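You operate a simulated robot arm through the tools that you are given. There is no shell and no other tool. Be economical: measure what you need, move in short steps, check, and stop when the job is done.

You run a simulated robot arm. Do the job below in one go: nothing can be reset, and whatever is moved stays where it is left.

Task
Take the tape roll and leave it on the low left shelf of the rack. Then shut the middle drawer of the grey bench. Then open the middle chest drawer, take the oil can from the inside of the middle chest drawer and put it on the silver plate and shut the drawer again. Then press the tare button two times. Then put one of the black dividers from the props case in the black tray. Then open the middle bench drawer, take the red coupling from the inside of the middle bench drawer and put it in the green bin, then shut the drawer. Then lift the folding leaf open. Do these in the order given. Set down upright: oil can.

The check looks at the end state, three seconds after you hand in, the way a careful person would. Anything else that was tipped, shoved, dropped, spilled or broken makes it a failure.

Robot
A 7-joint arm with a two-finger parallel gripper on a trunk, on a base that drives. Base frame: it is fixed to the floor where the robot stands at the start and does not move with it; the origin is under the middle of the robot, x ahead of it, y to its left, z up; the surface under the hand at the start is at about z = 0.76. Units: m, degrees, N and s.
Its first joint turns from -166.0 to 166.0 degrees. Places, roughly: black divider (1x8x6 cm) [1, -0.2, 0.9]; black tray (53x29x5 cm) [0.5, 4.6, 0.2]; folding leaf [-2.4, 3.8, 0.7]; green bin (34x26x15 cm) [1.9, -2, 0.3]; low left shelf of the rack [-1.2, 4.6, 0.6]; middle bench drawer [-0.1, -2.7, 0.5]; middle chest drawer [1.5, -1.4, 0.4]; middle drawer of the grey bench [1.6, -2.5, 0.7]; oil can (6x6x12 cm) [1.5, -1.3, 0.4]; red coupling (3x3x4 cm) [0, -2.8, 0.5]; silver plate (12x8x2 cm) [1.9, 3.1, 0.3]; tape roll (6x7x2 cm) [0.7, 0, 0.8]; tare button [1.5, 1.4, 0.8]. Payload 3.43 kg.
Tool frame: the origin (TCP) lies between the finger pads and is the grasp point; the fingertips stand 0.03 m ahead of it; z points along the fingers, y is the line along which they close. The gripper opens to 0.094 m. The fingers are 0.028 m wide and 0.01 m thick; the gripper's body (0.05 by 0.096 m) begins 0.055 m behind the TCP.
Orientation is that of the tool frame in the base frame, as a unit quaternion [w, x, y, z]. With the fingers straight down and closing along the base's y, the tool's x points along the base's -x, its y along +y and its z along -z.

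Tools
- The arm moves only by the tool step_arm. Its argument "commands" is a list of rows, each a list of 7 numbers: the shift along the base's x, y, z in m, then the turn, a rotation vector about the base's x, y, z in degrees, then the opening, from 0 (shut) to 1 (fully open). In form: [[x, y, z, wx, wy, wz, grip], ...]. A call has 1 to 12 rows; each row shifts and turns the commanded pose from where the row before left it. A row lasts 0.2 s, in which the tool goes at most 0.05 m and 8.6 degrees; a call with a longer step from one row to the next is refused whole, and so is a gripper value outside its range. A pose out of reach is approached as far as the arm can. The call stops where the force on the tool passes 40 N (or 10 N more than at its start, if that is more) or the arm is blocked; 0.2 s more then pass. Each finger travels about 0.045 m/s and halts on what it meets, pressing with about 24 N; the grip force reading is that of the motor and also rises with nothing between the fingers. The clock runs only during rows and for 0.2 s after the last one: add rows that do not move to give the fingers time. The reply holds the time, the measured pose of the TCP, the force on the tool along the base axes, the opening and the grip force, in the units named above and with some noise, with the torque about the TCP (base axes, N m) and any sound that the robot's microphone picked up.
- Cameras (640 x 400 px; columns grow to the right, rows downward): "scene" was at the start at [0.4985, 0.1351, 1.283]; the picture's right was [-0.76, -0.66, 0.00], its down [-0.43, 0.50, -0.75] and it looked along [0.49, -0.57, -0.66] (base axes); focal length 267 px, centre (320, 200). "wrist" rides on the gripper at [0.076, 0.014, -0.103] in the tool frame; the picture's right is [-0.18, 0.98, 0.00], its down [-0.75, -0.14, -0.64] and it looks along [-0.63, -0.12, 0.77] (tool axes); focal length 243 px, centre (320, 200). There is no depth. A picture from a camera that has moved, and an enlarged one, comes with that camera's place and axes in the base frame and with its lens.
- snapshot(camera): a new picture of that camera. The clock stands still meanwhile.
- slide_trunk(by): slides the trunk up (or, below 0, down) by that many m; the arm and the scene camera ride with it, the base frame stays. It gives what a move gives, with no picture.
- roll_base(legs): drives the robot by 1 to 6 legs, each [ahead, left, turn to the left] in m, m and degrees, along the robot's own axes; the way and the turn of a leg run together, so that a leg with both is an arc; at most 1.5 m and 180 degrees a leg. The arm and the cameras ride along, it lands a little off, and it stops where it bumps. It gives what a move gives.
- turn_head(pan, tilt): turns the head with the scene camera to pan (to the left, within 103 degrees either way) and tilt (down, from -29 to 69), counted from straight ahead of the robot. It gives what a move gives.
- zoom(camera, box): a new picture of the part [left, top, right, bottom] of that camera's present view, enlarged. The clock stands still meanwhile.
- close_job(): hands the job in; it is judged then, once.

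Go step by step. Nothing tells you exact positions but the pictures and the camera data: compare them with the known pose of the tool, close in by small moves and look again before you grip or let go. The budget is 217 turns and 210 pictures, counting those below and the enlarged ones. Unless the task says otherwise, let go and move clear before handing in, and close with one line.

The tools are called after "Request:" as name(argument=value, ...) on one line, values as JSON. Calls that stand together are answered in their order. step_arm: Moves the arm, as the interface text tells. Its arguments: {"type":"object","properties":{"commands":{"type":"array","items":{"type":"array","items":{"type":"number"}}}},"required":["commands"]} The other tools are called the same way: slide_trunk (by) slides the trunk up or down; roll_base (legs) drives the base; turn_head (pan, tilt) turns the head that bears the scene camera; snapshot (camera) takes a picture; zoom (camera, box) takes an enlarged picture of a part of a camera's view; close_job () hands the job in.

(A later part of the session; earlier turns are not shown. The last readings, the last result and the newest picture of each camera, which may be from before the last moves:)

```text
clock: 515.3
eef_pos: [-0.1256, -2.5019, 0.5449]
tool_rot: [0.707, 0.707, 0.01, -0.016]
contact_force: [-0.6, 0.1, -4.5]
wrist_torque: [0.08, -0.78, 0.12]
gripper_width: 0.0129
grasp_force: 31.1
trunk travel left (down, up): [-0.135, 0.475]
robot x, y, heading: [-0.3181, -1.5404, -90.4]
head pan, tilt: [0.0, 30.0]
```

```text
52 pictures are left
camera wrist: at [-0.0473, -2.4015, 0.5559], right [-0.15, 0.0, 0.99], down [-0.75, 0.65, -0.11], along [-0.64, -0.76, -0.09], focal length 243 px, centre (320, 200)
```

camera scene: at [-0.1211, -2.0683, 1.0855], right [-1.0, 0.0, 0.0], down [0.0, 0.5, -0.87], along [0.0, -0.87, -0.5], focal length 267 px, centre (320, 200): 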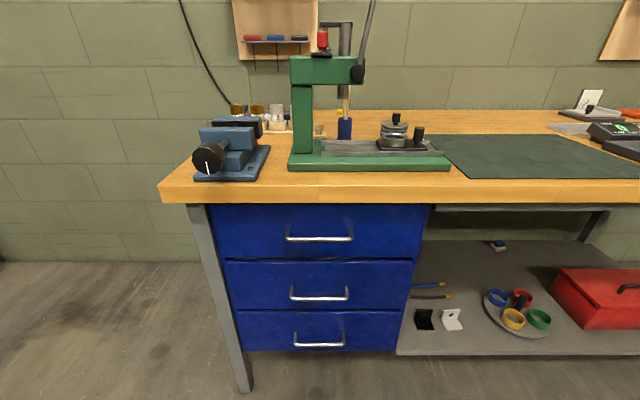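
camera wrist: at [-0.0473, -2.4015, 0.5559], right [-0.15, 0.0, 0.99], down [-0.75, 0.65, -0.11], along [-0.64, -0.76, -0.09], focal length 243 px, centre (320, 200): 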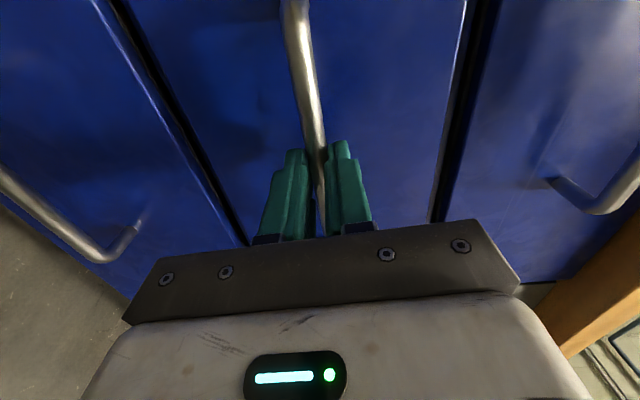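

Gripped. I pull the drawer out in short steps.

Request:
step_arm(commands=[[0, 0.015, 0, 0, 0, 0, 0], [0, 0.02, 0, 0, 0, 0, 0], [0, 0.025, 0, 0, 0, 0, 0], [0, 0.025, 0, 0, 0, 0, 0], [0, 0.025, 0, 0, 0, 0, 0], [0, 0.025, 0, 0, 0, 0, 0], [0, 0.025, 0, 0, 0, 0, 0], [0, 0.025, 0, 0, 0, 0, 0], [0, 0.025, 0, 0, 0, 0, 0]])

Request:
snapshot(camera="scene")

```text
clock: 517.3
eef_pos: [-0.1253, -2.2906, 0.5444]
tool_rot: [0.707, 0.707, 0.01, -0.018]
contact_force: [-4.4, -0.2, -23.6]
wrist_torque: [0.47, -1.26, -0.24]
gripper_width: 0.0125
grasp_force: 45.2
trunk travel left (down, up): [-0.135, 0.475]
robot x, y, heading: [-0.3153, -1.537, -90.1]
head pan, tilt: [0.0, 30.0]
```

```text
51 pictures are left
camera scene: at [-0.1211, -2.0689, 1.085], right [-1.0, 0.0, 0.0], down [0.0, 0.5, -0.87], along [0.0, -0.87, -0.5], focal length 267 px, centre (320, 200)
```

scene: 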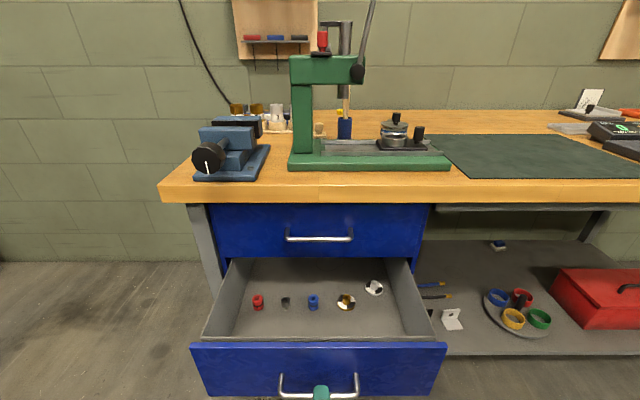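

The drawer shows the red coupling at about (0.04, -2.55). I pull it further out.

Request:
step_arm(commands=[[0, 0.02, -0.003, 0, 0, 0, 0], [0, 0.02, 0, 0, 0, 0, 0], [0, 0.02, 0, 0, 0, 0, 0], [0, 0.02, 0, 0, 0, 0, 0], [0, 0.02, 0, 0, 0, 0, 0]])

Request:
snapshot(camera="scene")

```text
clock: 518.5
eef_pos: [-0.1261, -2.1896, 0.5458]
tool_rot: [0.709, 0.705, 0.01, -0.018]
contact_force: [-2.9, -1.0, 10.5]
wrist_torque: [-0.23, -1.24, 0.31]
gripper_width: 0.0127
grasp_force: 44.5
trunk travel left (down, up): [-0.135, 0.475]
robot x, y, heading: [-0.3165, -1.5371, -90.0]
head pan, tilt: [0.0, 30.0]
```

```text
50 pictures are left
camera scene: at [-0.1212, -2.0681, 1.0859], right [-1.0, 0.0, 0.0], down [0.0, 0.5, -0.87], along [0.0, -0.87, -0.5], focal length 267 px, centre (320, 200)
```

scene: 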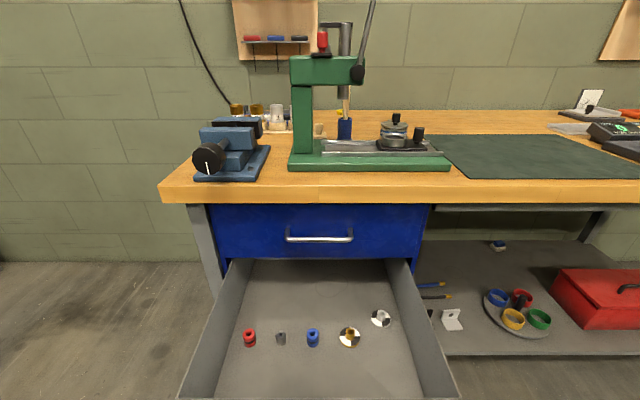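

Enough room now. I let go, back off, raise, and bring the tool back to pointing down with a 30° forward tilt.

Request:
step_arm(commands=[[0, 0, 0, 0, 0, 0, 0.4], [0, 0, 0, 0, 0, 0, 0.7], [0, 0, 0, 0, 0, 0, 0.7], [0, 0, 0, 0, 0, 0, 0.7], [0, 0.03, 0, 0, 0, 0, 0.7], [0, 0.03, 0, 0, 0, 0, 0.7], [0, 0.02, 0.01, 0, 0, 0, 0.7]])

Request:
slide_trunk(by=0.35)

Request:
step_arm(commands=[[0, 0, 0.01, 0, 8.5, 0, 0.7], [0, 0, 0.01, 0, 8.5, 0, 0.7], [0, 0, 0.01, 0, 8.5, 0, 0.7], [0, 0, 0.01, 0, 8.5, 0, 0.7], [0, 0, 0.01, 0, 8.5, 0, 0.7], [0, 0, 0.01, 0, 8.5, 0, 0.7], [0, 0, 0.01, 0, 8.5, 0, 0.7], [0, 0, 0.01, 0, 8.5, 0, 0.7], [0, 0, 0.01, 0, 8.5, 0, 0.7], [0, 0, 0.01, 0, 8.5, 0, 0.7], [0, 0, 0, 0, 3, 0, 0.7]])

Request:
step_arm(commands=[[0.02, 0, 0, 8, 0, 0, 0.7], [0.02, 0, 0, 8, 0, 0, 0.7], [0.02, -0.02, 0, 8, 0, 0, 0.7], [0.02, -0.03, 0, 8, 0, 0, 0.7], [0.02, -0.04, 0, 8, 0, 0, 0.7], [0.02, -0.04, 0, 8, 0, 0, 0.7], [0.02, -0.04, 0, 8, 0, 0, 0.7], [0.02, -0.04, 0, 4, 0, 0, 0.7], [0, 0, 0, 0, 0, 0, 0.7]])

Request:
snapshot(camera="wrist")

Request:
snapshot(camera="scene")

```text
clock: 520.1
eef_pos: [-0.1259, -2.1115, 0.5534]
tool_rot: [0.707, 0.707, 0.01, -0.017]
contact_force: [0.3, 0.4, -0.3]
wrist_torque: [0.02, -0.01, 0.03]
gripper_width: 0.0658
grasp_force: 0.0
trunk travel left (down, up): [-0.135, 0.475]
robot x, y, heading: [-0.3157, -1.5345, -90.1]
head pan, tilt: [0.0, 30.0]
```

```text
clock: 523.5
eef_pos: [-0.1254, -2.112, 0.9036]
tool_rot: [0.708, 0.706, 0.01, -0.016]
contact_force: [-0.4, -0.1, -0.5]
wrist_torque: [0.0, 0.0, 0.04]
gripper_width: 0.0658
grasp_force: 0.0
trunk travel left (down, up): [-0.485, 0.125]
robot x, y, heading: [-0.3154, -1.5448, -90.3]
head pan, tilt: [0.0, 30.0]
```

```text
clock: 525.9
eef_pos: [-0.125, -2.1112, 1.0036]
tool_rot: [-0.501, -0.496, -0.499, 0.504]
contact_force: [0.0, -0.8, -0.9]
wrist_torque: [-0.04, -0.02, 0.0]
gripper_width: 0.0658
grasp_force: 0.0
trunk travel left (down, up): [-0.485, 0.125]
robot x, y, heading: [-0.3118, -1.5407, -90.0]
head pan, tilt: [0.0, 30.0]
```

```text
clock: 527.9
eef_pos: [0.0342, -2.3227, 1.0026]
tool_rot: [0.186, 0.681, 0.684, -0.186]
contact_force: [0.5, 0.0, -0.3]
wrist_torque: [0.01, 0.02, -0.01]
gripper_width: 0.0656
grasp_force: 0.1
out of reach, approached as far as the arm can: row 1, 2
trunk travel left (down, up): [-0.485, 0.125]
robot x, y, heading: [-0.318, -1.5348, -90.1]
head pan, tilt: [0.0, 30.0]
```

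```text
49 pictures are left
camera wrist: at [0.0492, -2.2062, 1.0514], right [0.98, -0.15, 0.09], down [-0.14, -0.32, 0.94], along [-0.11, -0.93, -0.34], focal length 243 px, centre (320, 200)
```

wrist: 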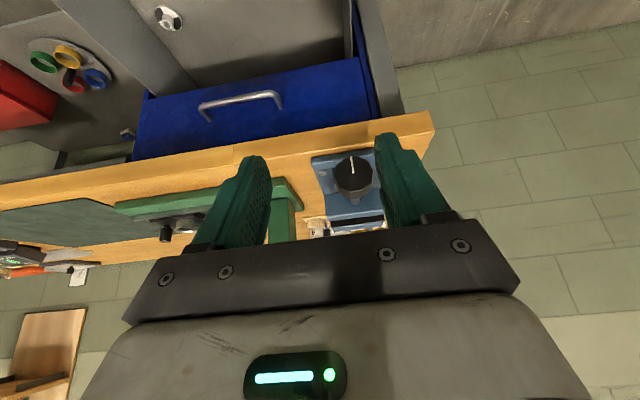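

```text
48 pictures are left
camera scene: at [-0.1211, -2.0686, 1.4354], right [-1.0, 0.0, 0.0], down [0.0, 0.5, -0.87], along [0.0, -0.87, -0.5], focal length 267 px, centre (320, 200)
```

scene: 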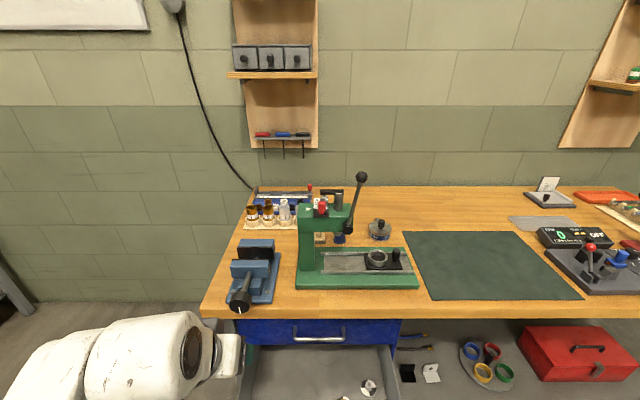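

The coupling is at about (0.043, -2.445, 0.5). I lower the trunk part way and check the arm's position.

Request:
slide_trunk(by=-0.3)

Request:
turn_head(pan=20, tilt=50)

Request:
snapshot(camera="scene")

Request:
snapshot(camera="wrist")

```text
clock: 530.9
eef_pos: [0.0343, -2.3216, 0.7022]
tool_rot: [0.186, 0.68, 0.684, -0.186]
contact_force: [-0.6, -0.1, 0.0]
wrist_torque: [-0.03, 0.02, 0.02]
gripper_width: 0.0659
grasp_force: 0.0
trunk travel left (down, up): [-0.185, 0.425]
robot x, y, heading: [-0.3156, -1.5434, -90.1]
head pan, tilt: [0.0, 30.0]
```

```text
clock: 531.8
eef_pos: [0.0348, -2.3215, 0.701]
tool_rot: [0.186, 0.68, 0.684, -0.186]
contact_force: [-0.3, -0.6, -0.6]
wrist_torque: [0.0, 0.0, -0.01]
gripper_width: 0.0656
grasp_force: 0.1
trunk travel left (down, up): [-0.185, 0.425]
robot x, y, heading: [-0.3149, -1.5407, -89.8]
head pan, tilt: [20.0, 50.0]
```

```text
47 pictures are left
camera scene: at [-0.0947, -2.0504, 1.106], right [-0.94, -0.34, 0.0], down [-0.26, 0.72, -0.64], along [0.22, -0.6, -0.77], focal length 267 px, centre (320, 200)
```

scene: 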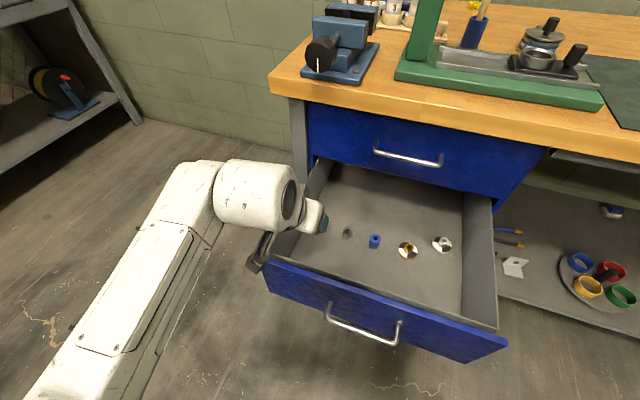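

```text
46 pictures are left
camera wrist: at [0.0492, -2.2056, 0.7512], right [0.98, -0.15, 0.09], down [-0.14, -0.32, 0.94], along [-0.11, -0.93, -0.34], focal length 243 px, centre (320, 200)
```

wrist: 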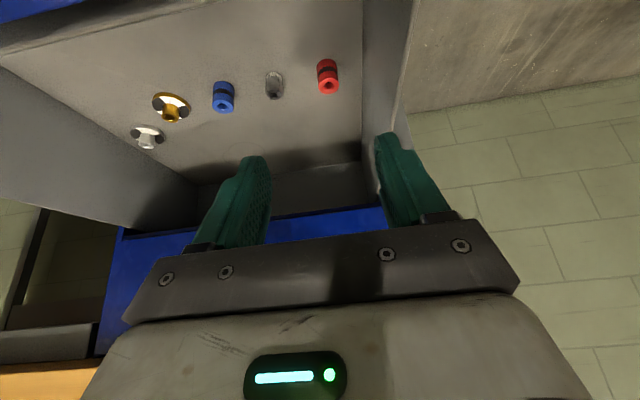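

The coupling stands at (0.045, -2.437), base z≈0.486, close to the drawer's left wall. I align slightly right of it with a narrower opening, and lower.

Request:
step_arm(commands=[[0.001, -0.035, 0, 0, 0, 0, 0.6], [0, -0.04, 0, 0, 0, 0, 0.6], [0, -0.035, 0, 0, 0, 0, 0.6], [0, 0, -0.03, 0, 0, 0, 0.6], [0, 0, -0.03, 0, 0, 0, 0.6], [0, 0, 0, 0, 0, 0, 0.6]])

Request:
snapshot(camera="wrist")

Request:
snapshot(camera="scene")

```text
clock: 533.2
eef_pos: [0.0358, -2.4326, 0.6412]
tool_rot: [0.187, 0.68, 0.684, -0.187]
contact_force: [-0.3, -0.3, 0.5]
wrist_torque: [-0.03, 0.0, -0.04]
gripper_width: 0.0562
grasp_force: 0.0
trunk travel left (down, up): [-0.185, 0.425]
robot x, y, heading: [-0.3163, -1.5389, -89.9]
head pan, tilt: [20.0, 50.0]
```

```text
45 pictures are left
camera wrist: at [0.0499, -2.3157, 0.6908], right [0.98, -0.15, 0.09], down [-0.14, -0.32, 0.94], along [-0.11, -0.93, -0.34], focal length 243 px, centre (320, 200)
```

wrist: 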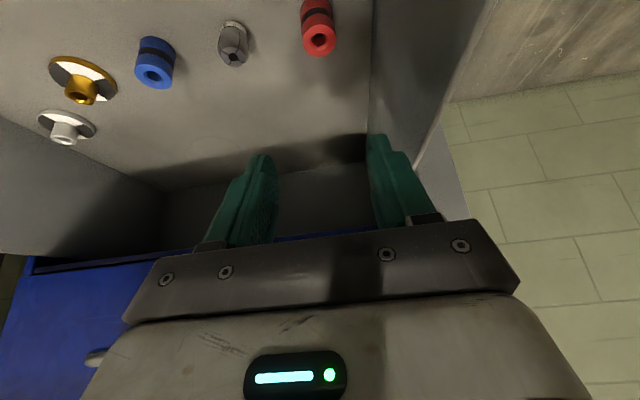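

```text
44 pictures are left
camera scene: at [-0.0947, -2.0504, 1.1059], right [-0.94, -0.34, 0.0], down [-0.26, 0.72, -0.64], along [0.22, -0.6, -0.77], focal length 267 px, centre (320, 200)
```

scene: 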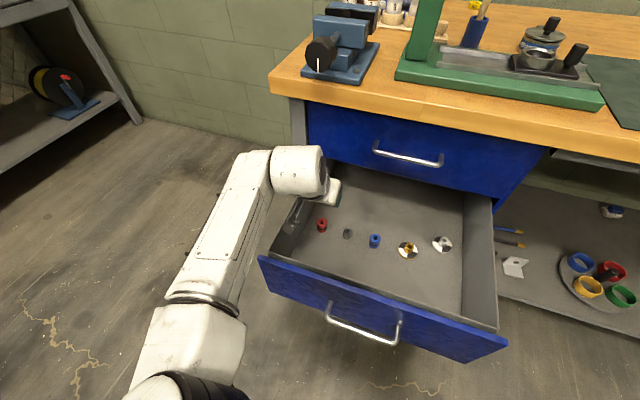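

Well aligned; the forearm clears the drawer. I lower with the trunk, then the last bit with the arm.

Request:
slide_trunk(by=-0.09)

Request:
step_arm(commands=[[0, -0.005, -0.01, 0, 0, 0, 0.6], [0, 0, 0, 0, 0, 0, 0.6]])

Request:
snapshot(camera="wrist")

```text
clock: 534.4
eef_pos: [0.0365, -2.4317, 0.5523]
tool_rot: [0.186, 0.68, 0.684, -0.186]
contact_force: [-0.2, -0.8, 0.0]
wrist_torque: [0.02, 0.01, 0.03]
gripper_width: 0.0564
grasp_force: 0.0
trunk travel left (down, up): [-0.095, 0.515]
robot x, y, heading: [-0.3136, -1.541, -90.1]
head pan, tilt: [20.0, 50.0]
```

```text
clock: 535.0
eef_pos: [0.0358, -2.4358, 0.542]
tool_rot: [0.186, 0.681, 0.684, -0.186]
contact_force: [0.0, 0.7, -0.2]
wrist_torque: [-0.04, 0.01, 0.0]
gripper_width: 0.056
grasp_force: 0.0
trunk travel left (down, up): [-0.095, 0.515]
robot x, y, heading: [-0.3166, -1.5368, -90.1]
head pan, tilt: [20.0, 50.0]
```

```text
43 pictures are left
camera wrist: at [0.05, -2.3205, 0.5914], right [0.98, -0.15, 0.09], down [-0.14, -0.32, 0.94], along [-0.11, -0.93, -0.34], focal length 243 px, centre (320, 200)
```

wrist: 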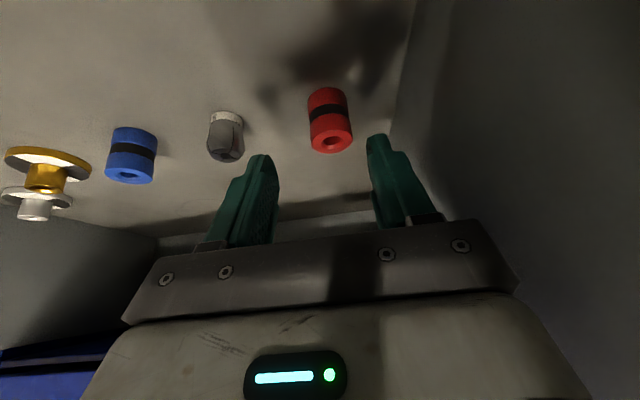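

Request:
step_arm(commands=[[0, -0.002, -0.01, 0, 0, 0, 0.6], [0, 0, -0.008, 0, 0, 0, 0.6], [0, 0, 0, 0, 0, 0, 0.4], [0, 0, 0, 0, 0, 0, 0.2], [0, 0, 0, 0, 0, 0, 0], [0, 0, 0, 0, 0, 0, 0], [0, 0, 0, 0, 0, 0, 0]])

Request:
snapshot(camera="wrist")

```text
clock: 536.6
eef_pos: [0.0366, -2.4389, 0.5238]
tool_rot: [0.186, 0.681, 0.683, -0.186]
contact_force: [0.5, -0.8, -0.6]
wrist_torque: [0.04, -0.02, 0.01]
gripper_width: 0.0266
grasp_force: 24.3
trunk travel left (down, up): [-0.095, 0.515]
robot x, y, heading: [-0.3144, -1.5366, -90.0]
head pan, tilt: [20.0, 50.0]
```

```text
42 pictures are left
camera wrist: at [0.0498, -2.3223, 0.5733], right [0.98, -0.15, 0.09], down [-0.14, -0.32, 0.94], along [-0.11, -0.93, -0.34], focal length 243 px, centre (320, 200)
```

wrist: 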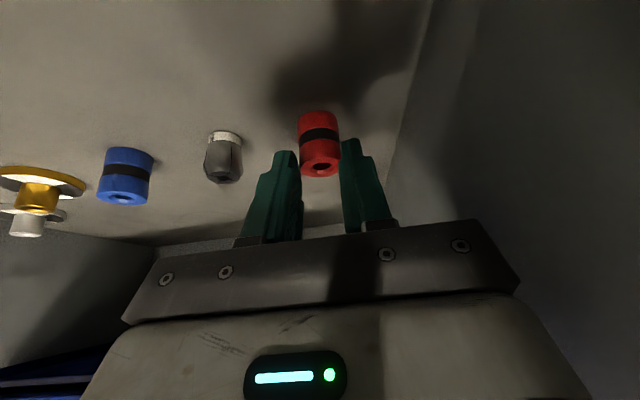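

The grip is a bit off-centre, so I reopen, move 7 mm deeper, and regrip.

Request:
step_arm(commands=[[0, 0, 0, 0, 0, 0, 0.5], [0, 0, 0, 0, 0, 0, 0.5], [0.001, -0.008, -0.003, 0, 0, 0, 0.5], [0, 0, 0, 0, 0, 0, 0.5], [0, 0, 0, 0, 0, 0, 0.2], [0, 0, 0, 0, 0, 0, 0], [0, 0, 0, 0, 0, 0, 0], [0, 0, 0, 0, 0, 0, 0]])

Request:
snapshot(camera="wrist")

```text
clock: 538.4
eef_pos: [0.0377, -2.4469, 0.5215]
tool_rot: [0.187, 0.68, 0.684, -0.186]
contact_force: [0.7, -0.4, 0.5]
wrist_torque: [-0.01, -0.02, 0.01]
gripper_width: 0.0269
grasp_force: 24.1
trunk travel left (down, up): [-0.095, 0.515]
robot x, y, heading: [-0.3192, -1.5356, -90.1]
head pan, tilt: [20.0, 50.0]
```

```text
41 pictures are left
camera wrist: at [0.0508, -2.3304, 0.5703], right [0.98, -0.15, 0.09], down [-0.14, -0.32, 0.94], along [-0.11, -0.93, -0.34], focal length 243 px, centre (320, 200)
```

wrist: 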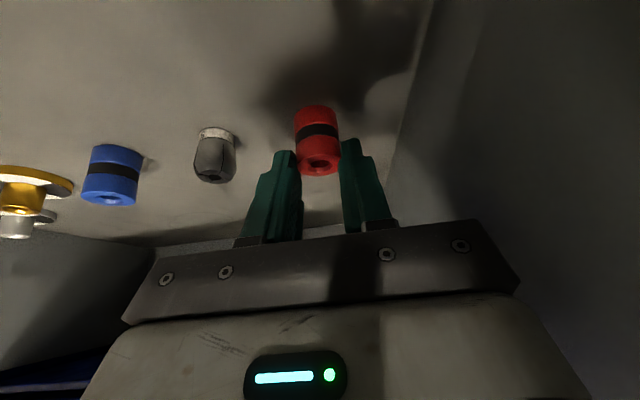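

Same width, so the part is 27 mm across and the grip is fair. I lift slowly and check.

Request:
step_arm(commands=[[0, 0, 0.01, 0, 0, 0, 0], [0, 0, 0.015, 0, 0, 0, 0], [0, 0, 0.02, 0, 0, 0, 0], [0, 0.01, 0.03, 0, 0, 0, 0], [0, 0.02, 0.03, 0, 0, 0, 0], [0, 0, 0, 0, 0, 0, 0]])

Request:
slide_trunk(by=0.3)

Request:
snapshot(camera="wrist")

```text
clock: 539.8
eef_pos: [0.0367, -2.4146, 0.6261]
tool_rot: [0.185, 0.681, 0.684, -0.186]
contact_force: [0.0, -0.1, 0.0]
wrist_torque: [0.0, 0.01, 0.0]
gripper_width: 0.0264
grasp_force: 24.0
trunk travel left (down, up): [-0.095, 0.515]
robot x, y, heading: [-0.3145, -1.5407, -90.0]
head pan, tilt: [20.0, 50.0]
```

```text
clock: 542.8
eef_pos: [0.0369, -2.4155, 0.9248]
tool_rot: [0.186, 0.68, 0.684, -0.185]
contact_force: [-0.1, 1.0, -0.9]
wrist_torque: [0.01, -0.01, 0.0]
gripper_width: 0.0267
grasp_force: 24.0
trunk travel left (down, up): [-0.395, 0.215]
robot x, y, heading: [-0.3146, -1.5337, -89.9]
head pan, tilt: [20.0, 50.0]
```

```text
40 pictures are left
camera wrist: at [0.0509, -2.3001, 0.9746], right [0.98, -0.15, 0.09], down [-0.14, -0.32, 0.94], along [-0.11, -0.93, -0.34], focal length 243 px, centre (320, 200)
```

wrist: 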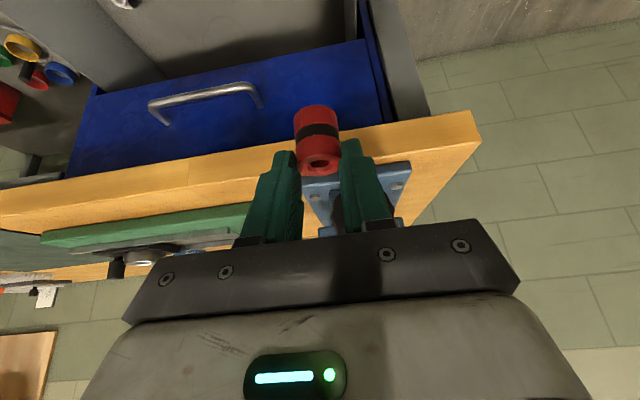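

Held. I centre and retract the arm over clear floor, then turn toward the grey bench with the green bin on its lower shelf.

Request:
step_arm(commands=[[0, 0.04, 0.02, 0, 0, 0, 0], [0, 0.04, 0.02, 0, 0, 0, 0], [-0.03, 0.035, 0, 0, 0, 0, 0], [-0.03, 0.03, 0, 0, 0, 0, 0], [-0.045, 0.01, 0, 0, 0, 0, 0], [-0.045, 0, 0, 0, 0, 0, 0], [-0.045, 0, 0, 0, 0, 0, 0], [-0.045, 0, 0, 0, 0, 0, 0], [-0.045, 0, 0, 0, 0, 0, 0], [0, 0, 0, 0, 0, 0, 0]])

Request:
roll_base(legs=[[0, 0, 90], [0.7, -0.1, 0], [0.3, -0.45, 0]])

Request:
turn_head(pan=5, tilt=40)

Request:
snapshot(camera="scene")

```text
clock: 545.0
eef_pos: [-0.2494, -2.2618, 0.9651]
tool_rot: [0.186, 0.681, 0.684, -0.186]
contact_force: [0.5, 0.1, -0.4]
wrist_torque: [0.02, -0.03, 0.01]
gripper_width: 0.0267
grasp_force: 24.2
trunk travel left (down, up): [-0.395, 0.215]
robot x, y, heading: [-0.3126, -1.5391, -90.1]
head pan, tilt: [20.0, 50.0]
```

```text
clock: 555.5
eef_pos: [1.4175, -1.9728, 0.9668]
tool_rot: [0.263, -0.017, 0.965, 0.004]
contact_force: [0.0, -0.1, 0.6]
wrist_torque: [0.0, 0.03, -0.04]
gripper_width: 0.0267
grasp_force: 24.1
trunk travel left (down, up): [-0.395, 0.215]
robot x, y, heading: [0.693, -2.065, 1.6]
head pan, tilt: [20.0, 50.0]
```

```text
clock: 556.3
eef_pos: [1.4169, -1.9744, 0.9654]
tool_rot: [0.262, -0.017, 0.965, 0.004]
contact_force: [0.0, 1.2, -0.2]
wrist_torque: [0.01, 0.02, -0.01]
gripper_width: 0.0268
grasp_force: 23.9
trunk travel left (down, up): [-0.395, 0.215]
robot x, y, heading: [0.6988, -2.0643, 1.6]
head pan, tilt: [5.0, 40.0]
```

```text
39 pictures are left
camera scene: at [1.2196, -1.842, 1.33], right [0.12, -0.99, 0.0], down [-0.64, -0.07, -0.77], along [0.76, 0.09, -0.64], focal length 267 px, centre (320, 200)
```

scene: 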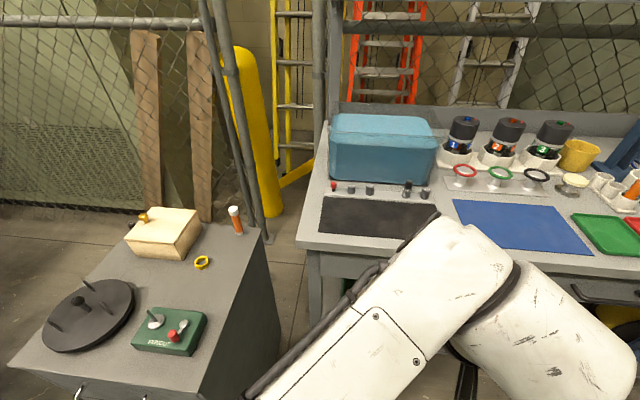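

I back off a bit, tilt the tool to 60°, lower, and look at the bin from low down.

Request:
roll_base(legs=[[-0.22, 0, -1.6]])

Request:
slide_trunk(by=-0.38)

Request:
step_arm(commands=[[0, 0, 0, 0, -7, 0, 0], [0, 0, 0, 0, -7, 0, 0], [0, 0, 0, 0, -7, 0, 0], [0, 0, 0, 0, -7, 0, 0], [0, -0.02, -0.03, 0, 0, 0, 0], [0, -0.02, -0.03, 0, 0, 0, 0], [0, -0.02, -0.03, 0, 0, 0, 0], [0, 0, -0.03, 0, 0, 0, 0], [0, 0, 0, 0, 0, 0, 0]])

Request:
turn_head(pan=0, tilt=25)

Request:
snapshot(camera="scene")

Request:
snapshot(camera="wrist")

```text
clock: 558.0
eef_pos: [1.1985, -1.9956, 0.9657]
tool_rot: [0.263, -0.004, 0.965, 0.0]
contact_force: [0.3, 0.4, 0.0]
wrist_torque: [0.01, 0.01, -0.01]
gripper_width: 0.0268
grasp_force: 23.9
trunk travel left (down, up): [-0.395, 0.215]
robot x, y, heading: [0.4755, -2.067, 0.6]
head pan, tilt: [5.0, 40.0]
```

```text
clock: 561.6
eef_pos: [1.1976, -1.995, 0.5864]
tool_rot: [0.263, -0.005, 0.965, 0.001]
contact_force: [0.0, -0.2, 0.1]
wrist_torque: [0.03, 0.01, -0.01]
gripper_width: 0.0267
grasp_force: 23.7
trunk travel left (down, up): [-0.015, 0.595]
robot x, y, heading: [0.4717, -2.0639, 0.1]
head pan, tilt: [5.0, 40.0]
```

```text
clock: 563.6
eef_pos: [1.1996, -2.0546, 0.4658]
tool_rot: [0.49, -0.004, 0.872, -0.001]
contact_force: [-0.3, -0.8, -0.7]
wrist_torque: [0.01, -0.02, 0.01]
gripper_width: 0.0264
grasp_force: 24.2
trunk travel left (down, up): [-0.015, 0.595]
robot x, y, heading: [0.4748, -2.0652, 0.4]
head pan, tilt: [5.0, 40.0]
```

```text
clock: 564.4
eef_pos: [1.1986, -2.0541, 0.4657]
tool_rot: [0.488, -0.005, 0.873, -0.001]
contact_force: [0.7, 0.0, 0.1]
wrist_torque: [-0.03, 0.0, -0.01]
gripper_width: 0.0267
grasp_force: 24.1
trunk travel left (down, up): [-0.015, 0.595]
robot x, y, heading: [0.4774, -2.0667, 0.3]
head pan, tilt: [0.0, 25.0]
```

```text
38 pictures are left
camera scene: at [1.0109, -1.8659, 0.9734], right [0.0, -1.0, 0.0], down [-0.42, 0.0, -0.91], along [0.91, 0.0, -0.42], focal length 267 px, centre (320, 200)
```

scene: 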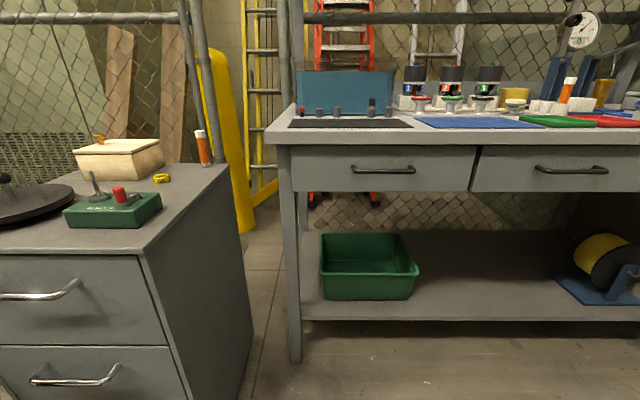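

```text
37 pictures are left
camera wrist: at [1.0719, -2.0428, 0.4543], right [0.09, 0.98, 0.15], down [-0.15, -0.14, 0.98], along [0.98, -0.11, 0.14], focal length 243 px, centre (320, 200)
```

wrist: 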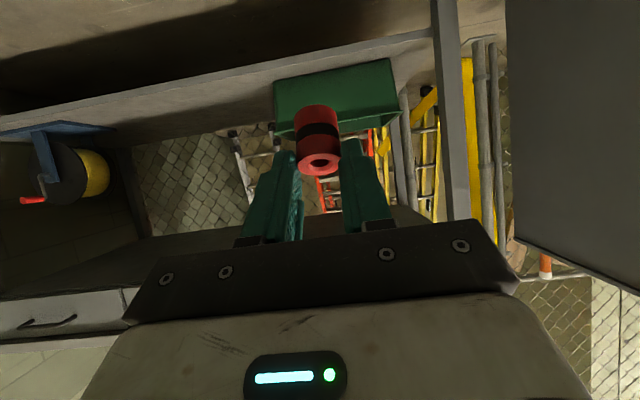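

Refined: the bin spans x 1.74–2.02, y -2.20–-1.87, rim z≈0.35, floor ≈0.22. I drive ahead and look as the hand nears it.

Request:
roll_base(legs=[[0.42, 0, 0]])

Request:
snapshot(camera="wrist")

Request:
snapshot(camera="scene")

```text
clock: 567.0
eef_pos: [1.6216, -2.0545, 0.4673]
tool_rot: [0.489, -0.004, 0.873, -0.001]
contact_force: [0.0, -0.6, -0.2]
wrist_torque: [0.02, 0.02, 0.02]
gripper_width: 0.0266
grasp_force: 24.3
trunk travel left (down, up): [-0.015, 0.595]
robot x, y, heading: [0.8961, -2.0656, 0.2]
head pan, tilt: [0.0, 25.0]
```

```text
36 pictures are left
camera wrist: at [1.4941, -2.0426, 0.4543], right [0.09, 0.98, 0.15], down [-0.15, -0.14, 0.98], along [0.98, -0.11, 0.14], focal length 243 px, centre (320, 200)
```

wrist: 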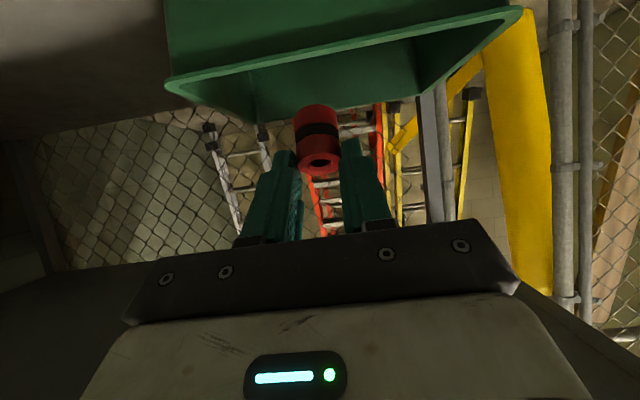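

```text
35 pictures are left
camera scene: at [1.4334, -1.8657, 0.9734], right [0.0, -1.0, 0.0], down [-0.42, 0.0, -0.91], along [0.91, 0.0, -0.42], focal length 267 px, centre (320, 200)
```

scene: 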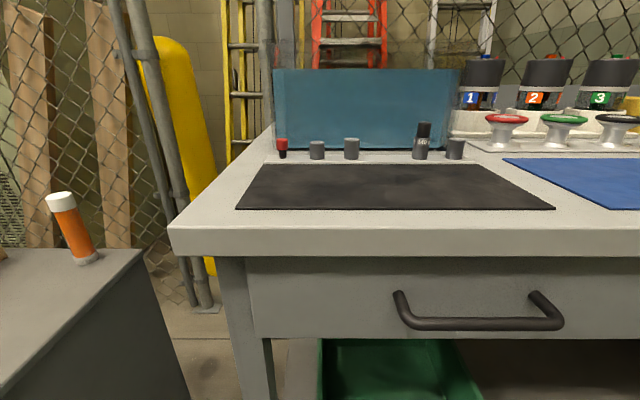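

Rim confirmed at x≈1.755, z≈0.347. I move in over the bin.

Request:
roll_base(legs=[[0.15, 0, 0]])

Request:
step_arm(commands=[[0.04, 0.003, -0.005, 0, 0, 0, 0], [0.04, 0.003, -0.005, 0, 0, 0, 0], [0.04, 0, -0.01, 0, 0, 0, 0], [0.01, 0, -0.01, 0, 0, 0, 0], [0, 0, 0, 0, 0, 0, 0]])

Request:
snapshot(camera="wrist")

```text
clock: 568.4
eef_pos: [1.7707, -2.055, 0.4651]
tool_rot: [0.489, -0.004, 0.872, 0.0]
contact_force: [-0.4, -0.2, 0.2]
wrist_torque: [-0.01, 0.06, 0.01]
gripper_width: 0.0264
grasp_force: 23.9
trunk travel left (down, up): [-0.015, 0.595]
robot x, y, heading: [1.0467, -2.0648, -0.1]
head pan, tilt: [0.0, 25.0]
```

```text
clock: 569.6
eef_pos: [1.9024, -2.0484, 0.4356]
tool_rot: [0.489, -0.003, 0.872, -0.001]
contact_force: [0.8, -0.4, -1.2]
wrist_torque: [0.0, 0.01, 0.0]
gripper_width: 0.0268
grasp_force: 24.1
trunk travel left (down, up): [-0.015, 0.595]
robot x, y, heading: [1.046, -2.065, 0.2]
head pan, tilt: [0.0, 25.0]
```

```text
34 pictures are left
camera wrist: at [1.7749, -2.0368, 0.4238], right [0.09, 0.98, 0.15], down [-0.15, -0.14, 0.98], along [0.98, -0.11, 0.14], focal length 243 px, centre (320, 200)
```

wrist: 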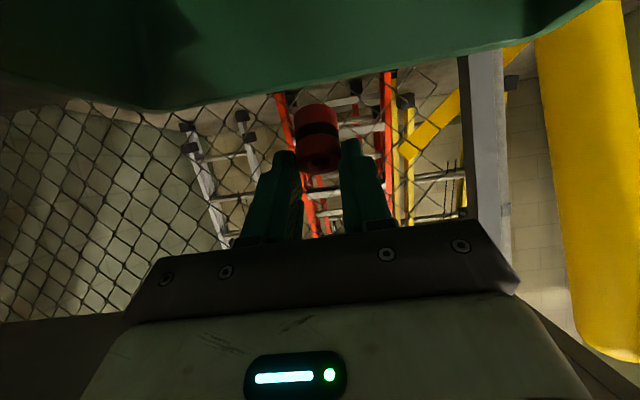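

The coupling is inside the bin's outline. I lower a little further and release.

Request:
step_arm(commands=[[-0.005, 0, -0.015, 0, 0, 0, 0], [0, 0, -0.015, 0, 0, 0, 0], [0, 0, -0.01, 0, 0, 0, 0], [0, 0, 0, 0, 0, 0, 0.35], [0, 0, 0, 0, 0, 0, 0.5], [0, 0, 0, 0, 0, 0, 0.5], [0, 0, 0, 0, 0, 0, 0.5]])

Request:
snapshot(camera="wrist")

```text
clock: 571.2
eef_pos: [1.8957, -2.0489, 0.3967]
tool_rot: [0.488, -0.004, 0.873, -0.001]
contact_force: [-0.4, 0.4, 0.6]
wrist_torque: [0.0, 0.02, -0.03]
gripper_width: 0.047
grasp_force: 0.2
trunk travel left (down, up): [-0.015, 0.595]
robot x, y, heading: [1.0466, -2.0636, -0.2]
head pan, tilt: [0.0, 25.0]
```

```text
33 pictures are left
camera wrist: at [1.7694, -2.0367, 0.3845], right [0.09, 0.98, 0.15], down [-0.15, -0.14, 0.98], along [0.98, -0.11, 0.14], focal length 243 px, centre (320, 200)
```

wrist: 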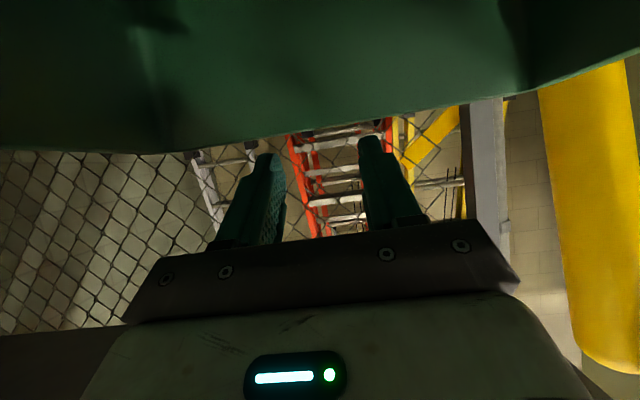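

Released. I raise and withdraw, and check that it is in the bin.

Request:
step_arm(commands=[[0, 0, 0.02, 0, 0, 0, 0.5], [0, 0, 0.025, 0, 0, 0, 0.5], [-0.03, 0, 0.02, 0, 0, 0, 0.5], [-0.04, 0, 0.01, 0, 0, 0, 0.5], [-0.04, 0, 0, 0, 0, 0, 0.5], [0, 0, 0, 0, 0, 0, 0.5]])

Request:
roll_base(legs=[[-0.35, 0, 0]])

Request:
step_arm(commands=[[0, 0, 0.045, 0, 0, 0, 0.5], [0, 0, 0.045, 0, 4, 0, 0.5], [0, 0, 0.045, 0, 8, 0, 0.5], [0, 0, 0.02, 0, 8, 0, 0.5], [0, 0, 0, 0, 0, 0, 0.5]])

Request:
snapshot(camera="wrist")

Request:
zoom(camera="scene", box=[280, 200, 480, 325])

```text
clock: 572.6
eef_pos: [1.7859, -2.0483, 0.472]
tool_rot: [0.489, -0.003, 0.872, -0.002]
contact_force: [0.8, 0.1, 0.0]
wrist_torque: [0.01, 0.05, -0.01]
gripper_width: 0.0472
grasp_force: 0.1
trunk travel left (down, up): [-0.015, 0.595]
robot x, y, heading: [1.05, -2.067, 0.0]
head pan, tilt: [0.0, 25.0]
```

```text
clock: 574.9
eef_pos: [1.432, -2.049, 0.4714]
tool_rot: [0.489, -0.003, 0.872, -0.002]
contact_force: [0.0, -0.1, -0.5]
wrist_torque: [-0.01, -0.01, -0.01]
gripper_width: 0.047
grasp_force: 0.1
trunk travel left (down, up): [-0.015, 0.595]
robot x, y, heading: [0.6965, -2.0662, 0.1]
head pan, tilt: [0.0, 25.0]
```

```text
clock: 576.0
eef_pos: [1.4319, -2.0485, 0.607]
tool_rot: [0.395, -0.004, 0.919, -0.001]
contact_force: [0.2, 0.1, 0.8]
wrist_torque: [0.0, 0.01, 0.02]
gripper_width: 0.0467
grasp_force: 0.0
out of reach, approached as far as the arm can: row 4
trunk travel left (down, up): [-0.015, 0.595]
robot x, y, heading: [0.6935, -2.0653, 0.1]
head pan, tilt: [0.0, 25.0]
```

```text
32 pictures are left
camera wrist: at [1.3048, -2.0366, 0.6217], right [0.12, 0.98, 0.13], down [0.05, -0.14, 0.99], along [0.99, -0.11, -0.07], focal length 243 px, centre (320, 200)
```

wrist: 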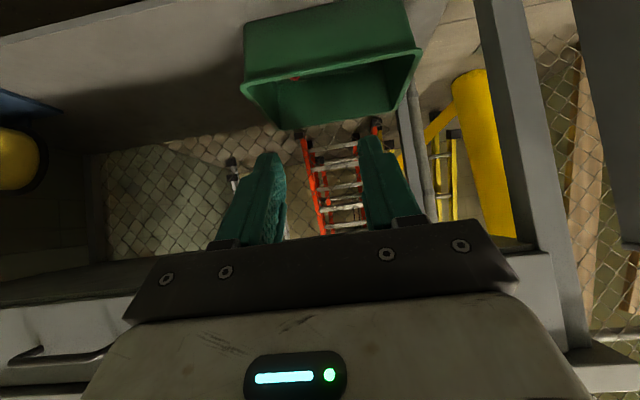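

```text
3.20 times, centred on (380, 262) of scene
camera zoom: at [1.2294, -1.8661, 0.9734], right [0.0, -1.0, 0.0], down [-0.42, 0.0, -0.91], along [0.91, 0.0, -0.42], focal length 855 px, centre (128, 0)
```

zoom: 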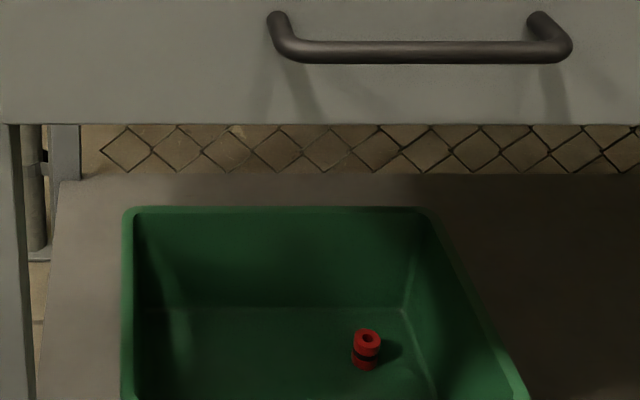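

The coupling lies in the green bin. I raise the arm and drive back to face the open blue drawer.

Request:
slide_trunk(by=0.38)

Request:
roll_base(legs=[[-0.1, 0.5, 0], [-0.75, 0, 0], [0, 0, -90]])

Request:
step_arm(commands=[[0, 0.02, 0, 8, 0, 0, 0], [0, 0.02, 0, 4, 0, 0, 0], [0, 0.03, 0, 0, 0, 0, 0], [0, 0.03, 0, 0, 0, 0, 0], [0, 0.02, 0, 0, 0, 0, 0], [0, 0, 0, 0, 0, 0, 0]])

Request:
turn_head(pan=0, tilt=45)

Request:
snapshot(camera="scene")

```text
clock: 579.7
eef_pos: [1.4323, -2.049, 0.9859]
tool_rot: [0.395, -0.004, 0.919, -0.001]
contact_force: [0.0, 0.8, -0.5]
wrist_torque: [0.04, -0.01, -0.03]
gripper_width: 0.0469
grasp_force: 0.1
trunk travel left (down, up): [-0.395, 0.215]
robot x, y, heading: [0.6976, -2.0592, 0.1]
head pan, tilt: [0.0, 25.0]
```

```text
clock: 590.2
eef_pos: [-0.1374, -2.3054, 0.9857]
tool_rot: [0.279, 0.645, 0.654, -0.279]
contact_force: [-0.4, 0.2, 0.0]
wrist_torque: [0.01, -0.04, 0.01]
gripper_width: 0.0469
grasp_force: 0.0
trunk travel left (down, up): [-0.395, 0.215]
robot x, y, heading: [-0.1624, -1.5658, -89.5]
head pan, tilt: [0.0, 25.0]
```

```text
clock: 591.6
eef_pos: [-0.1427, -2.2874, 1.0019]
tool_rot: [0.26, 0.651, 0.658, -0.277]
contact_force: [0.9, 0.2, 0.4]
wrist_torque: [-0.01, 0.04, -0.01]
gripper_width: 0.0
grasp_force: 24.0
out of reach, approached as far as the arm can: row 1, 2, 3, 4, 5
trunk travel left (down, up): [-0.395, 0.215]
robot x, y, heading: [-0.1614, -1.5704, -89.6]
head pan, tilt: [0.0, 25.0]
```

```text
clock: 592.4
eef_pos: [-0.1445, -2.2868, 1.0025]
tool_rot: [0.26, 0.65, 0.658, -0.276]
contact_force: [-0.1, -0.2, -0.2]
wrist_torque: [-0.01, 0.01, 0.0]
gripper_width: 0.0001
grasp_force: 24.0
trunk travel left (down, up): [-0.395, 0.215]
robot x, y, heading: [-0.1571, -1.5662, -89.4]
head pan, tilt: [0.0, 45.0]
```

```text
30 pictures are left
camera scene: at [0.0422, -2.087, 1.3229], right [-1.0, -0.01, 0.0], down [-0.01, 0.71, -0.71], along [0.01, -0.71, -0.71], focal length 267 px, centre (320, 200)
```

scene: 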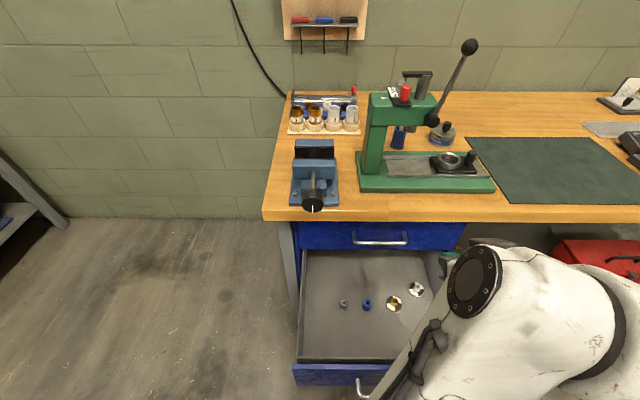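

I back up so the fingers clear the drawer's front, then lower to handle height.

Request:
roll_base(legs=[[-0.25, 0, -0.5]])

Request:
slide_trunk(by=-0.38)

Request:
step_arm(commands=[[0.015, 0, -0.03, 0, 0, 0, 0], [0.01, 0, -0.03, 0, 0, 0, 0], [0, 0, 0, 0, 0, 0, 0]])

Request:
snapshot(camera="wrist")

```text
clock: 594.2
eef_pos: [-0.1519, -2.0337, 1.0023]
tool_rot: [0.259, 0.654, 0.654, -0.277]
contact_force: [0.5, -0.2, 0.4]
wrist_torque: [-0.01, 0.0, 0.02]
gripper_width: 0.0
grasp_force: 24.0
trunk travel left (down, up): [-0.395, 0.215]
robot x, y, heading: [-0.1622, -1.3146, -90.1]
head pan, tilt: [0.0, 45.0]
```

```text
clock: 597.9
eef_pos: [-0.1519, -2.0331, 0.6216]
tool_rot: [0.259, 0.653, 0.655, -0.277]
contact_force: [-0.1, -1.1, 0.0]
wrist_torque: [0.0, -0.02, 0.02]
gripper_width: 0.0
grasp_force: 24.3
trunk travel left (down, up): [-0.015, 0.595]
robot x, y, heading: [-0.1591, -1.3153, -90.0]
head pan, tilt: [0.0, 45.0]
```

```text
clock: 598.7
eef_pos: [-0.127, -2.0326, 0.5622]
tool_rot: [0.259, 0.654, 0.654, -0.277]
contact_force: [-0.4, 0.1, -0.4]
wrist_torque: [-0.01, 0.02, 0.02]
gripper_width: 0.0
grasp_force: 23.6
trunk travel left (down, up): [-0.015, 0.595]
robot x, y, heading: [-0.1606, -1.3123, -90.0]
head pan, tilt: [0.0, 45.0]
```

```text
29 pictures are left
camera wrist: at [-0.1113, -1.9087, 0.5816], right [0.98, -0.14, 0.11], down [-0.12, -0.08, 0.99], along [-0.13, -0.99, -0.1], focal length 243 px, centre (320, 200)
```

wrist: 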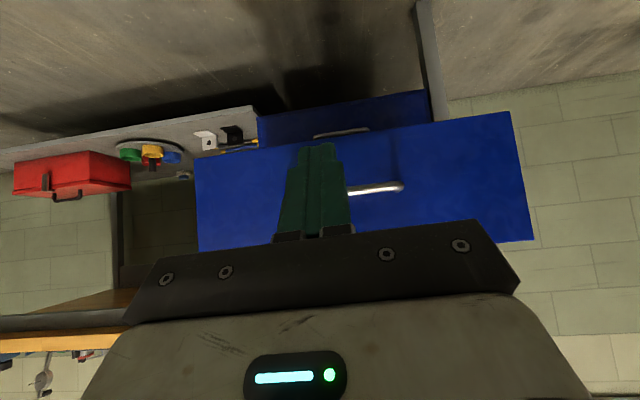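

Aligned with the handle. I push first by driving gently ahead, then with the arm.

Request:
roll_base(legs=[[0.13, 0, 0], [0.12, 0, 0]])

Request:
snapshot(camera="wrist")

```text
clock: 600.8
eef_pos: [-0.1273, -2.2816, 0.5625]
tool_rot: [0.258, 0.654, 0.655, -0.277]
contact_force: [0.3, -0.2, -0.2]
wrist_torque: [-0.02, 0.02, 0.01]
gripper_width: 0.0001
grasp_force: 23.4
trunk travel left (down, up): [-0.015, 0.595]
robot x, y, heading: [-0.1592, -1.5652, -90.0]
head pan, tilt: [0.0, 45.0]
```

```text
28 pictures are left
camera wrist: at [-0.1115, -2.1574, 0.5815], right [0.98, -0.14, 0.1], down [-0.12, -0.09, 0.99], along [-0.13, -0.99, -0.1], focal length 243 px, centre (320, 200)
```

wrist: 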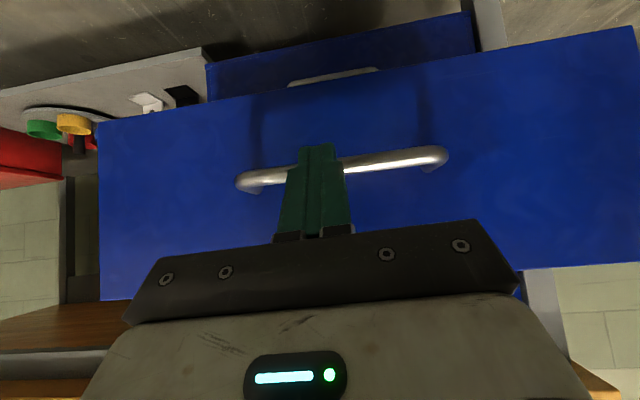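

Pushing straight. I finish with the arm until the stop is felt.

Request:
step_arm(commands=[[0, -0.025, 0, 0, 0, 0, 0], [0, -0.025, 0, 0, 0, 0, 0], [0, -0.025, 0, 0, 0, 0, 0], [0, -0.025, 0, 0, 0, 0, 0], [0, -0.025, 0, 0, 0, 0, 0], [0, -0.025, 0, 0, 0, 0, 0], [0, -0.02, 0, 0, 0, 0, 0], [0, -0.015, 0, 0, 0, 0, 0], [0, -0.01, 0, 0, 0, 0, 0], [0, -0.01, 0, 0, 0, 0, 0], [0, -0.01, 0, 0, 0, 0, 0], [0, -0.01, 0, 0, 0, 0, 0]])

Request:
snapshot(camera="wrist")

Request:
snapshot(camera="scene")

```text
clock: 603.1
eef_pos: [-0.1278, -2.4881, 0.5624]
tool_rot: [0.256, 0.655, 0.655, -0.276]
contact_force: [-0.7, 12.6, 8.3]
wrist_torque: [-0.06, -0.09, 0.08]
gripper_width: 0.0
grasp_force: 23.8
trunk travel left (down, up): [-0.015, 0.595]
robot x, y, heading: [-0.1629, -1.5596, -90.0]
head pan, tilt: [0.0, 45.0]
stopped in row 11: the force on the tool passed its limit at 60 N (the readings are from after the stop); the commanded pose is now the measured one
```

```text
27 pictures are left
camera wrist: at [-0.1111, -2.3637, 0.5828], right [0.98, -0.14, 0.1], down [-0.12, -0.09, 0.99], along [-0.13, -0.99, -0.11], focal length 243 px, centre (320, 200)
```

wrist: 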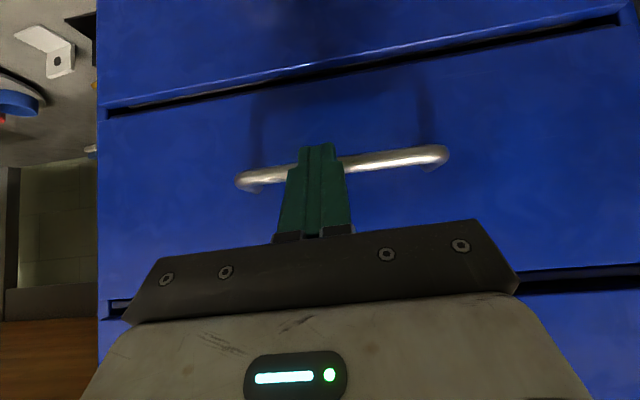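

```text
26 pictures are left
camera scene: at [0.0361, -2.0833, 0.943], right [-1.0, 0.0, 0.0], down [0.0, 0.71, -0.71], along [0.0, -0.71, -0.71], focal length 267 px, centre (320, 200)
```

scene: 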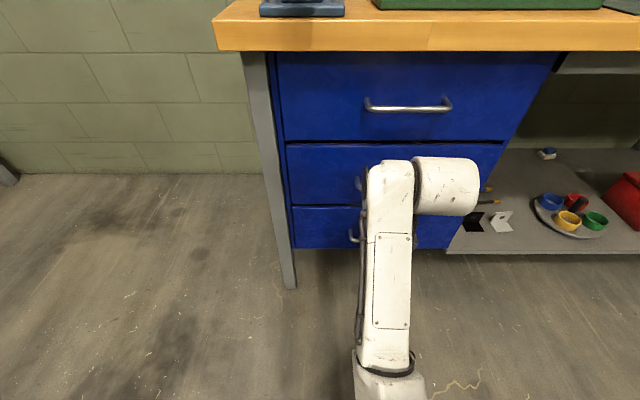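

The middle bench drawer is shut. Last is the folding leaf near (-2.4, 3.8): I retract and drive to the north-west corner to look.

Request:
step_arm(commands=[[0, 0.04, 0, 0, 0, 0, 0], [0, 0.045, 0, 0, 0, 0, 0], [0, 0.045, 0, 0, 0, 0, 0], [0, 0.045, 0, 0, 0, 0, 0], [0, 0.03, 0.01, 0, 0, 0, 0]])

Request:
roll_base(legs=[[-0.3, 0, 0]])

Request:
slide_trunk(by=0.36)

Request:
roll_base(legs=[[0, 0, 180], [1.4, 0.4, 0], [1.4, 0.4, 0], [1.1, 0.3, 0]])

Request:
turn_head(pan=50, tilt=25)

Request:
snapshot(camera="scene")

```text
clock: 604.4
eef_pos: [-0.1281, -2.2824, 0.5713]
tool_rot: [0.255, 0.656, 0.654, -0.276]
contact_force: [-0.2, -0.5, -0.8]
wrist_torque: [0.01, 0.02, -0.02]
gripper_width: 0.0001
grasp_force: 24.0
trunk travel left (down, up): [-0.015, 0.595]
robot x, y, heading: [-0.1599, -1.5622, -89.9]
head pan, tilt: [0.0, 45.0]
```

```text
clock: 606.4
eef_pos: [-0.1291, -1.9829, 0.5721]
tool_rot: [0.255, 0.656, 0.654, -0.276]
contact_force: [-0.4, 0.0, -0.1]
wrist_torque: [0.0, -0.03, 0.01]
gripper_width: 0.0001
grasp_force: 24.1
trunk travel left (down, up): [-0.015, 0.595]
robot x, y, heading: [-0.1578, -1.2619, -90.3]
head pan, tilt: [0.0, 45.0]
```

```text
clock: 609.9
eef_pos: [-0.1291, -1.9827, 0.9315]
tool_rot: [0.255, 0.656, 0.655, -0.276]
contact_force: [-0.9, -0.5, 0.4]
wrist_torque: [0.0, 0.03, 0.03]
gripper_width: 0.0
grasp_force: 23.7
trunk travel left (down, up): [-0.375, 0.235]
robot x, y, heading: [-0.1595, -1.2618, -90.4]
head pan, tilt: [0.0, 45.0]
```

```text
clock: 636.8
eef_pos: [-1.22, 3.3738, 0.9313]
tool_rot: [0.28, -0.644, 0.665, 0.252]
contact_force: [0.3, 0.2, 0.1]
wrist_torque: [-0.02, -0.01, -0.01]
gripper_width: 0.0002
grasp_force: 24.4
trunk travel left (down, up): [-0.375, 0.235]
robot x, y, heading: [-1.2128, 2.6525, 87.9]
head pan, tilt: [0.0, 45.0]
```

```text
clock: 638.0
eef_pos: [-1.2188, 3.3744, 0.9318]
tool_rot: [0.279, -0.644, 0.667, 0.251]
contact_force: [-0.9, -0.3, -0.9]
wrist_torque: [-0.03, 0.02, 0.0]
gripper_width: 0.0
grasp_force: 23.2
trunk travel left (down, up): [-0.375, 0.235]
robot x, y, heading: [-1.2101, 2.6564, 88.1]
head pan, tilt: [50.0, 25.0]
```

```text
25 pictures are left
camera scene: at [-1.4588, 3.1674, 1.3334], right [0.67, 0.74, 0.0], down [0.31, -0.28, -0.91], along [-0.67, 0.61, -0.42], focal length 267 px, centre (320, 200)
```

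scene: 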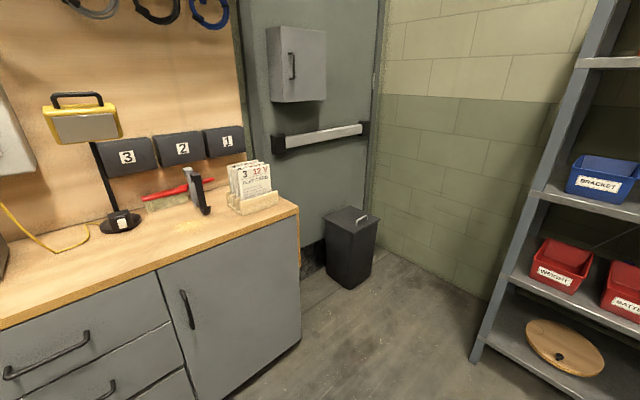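

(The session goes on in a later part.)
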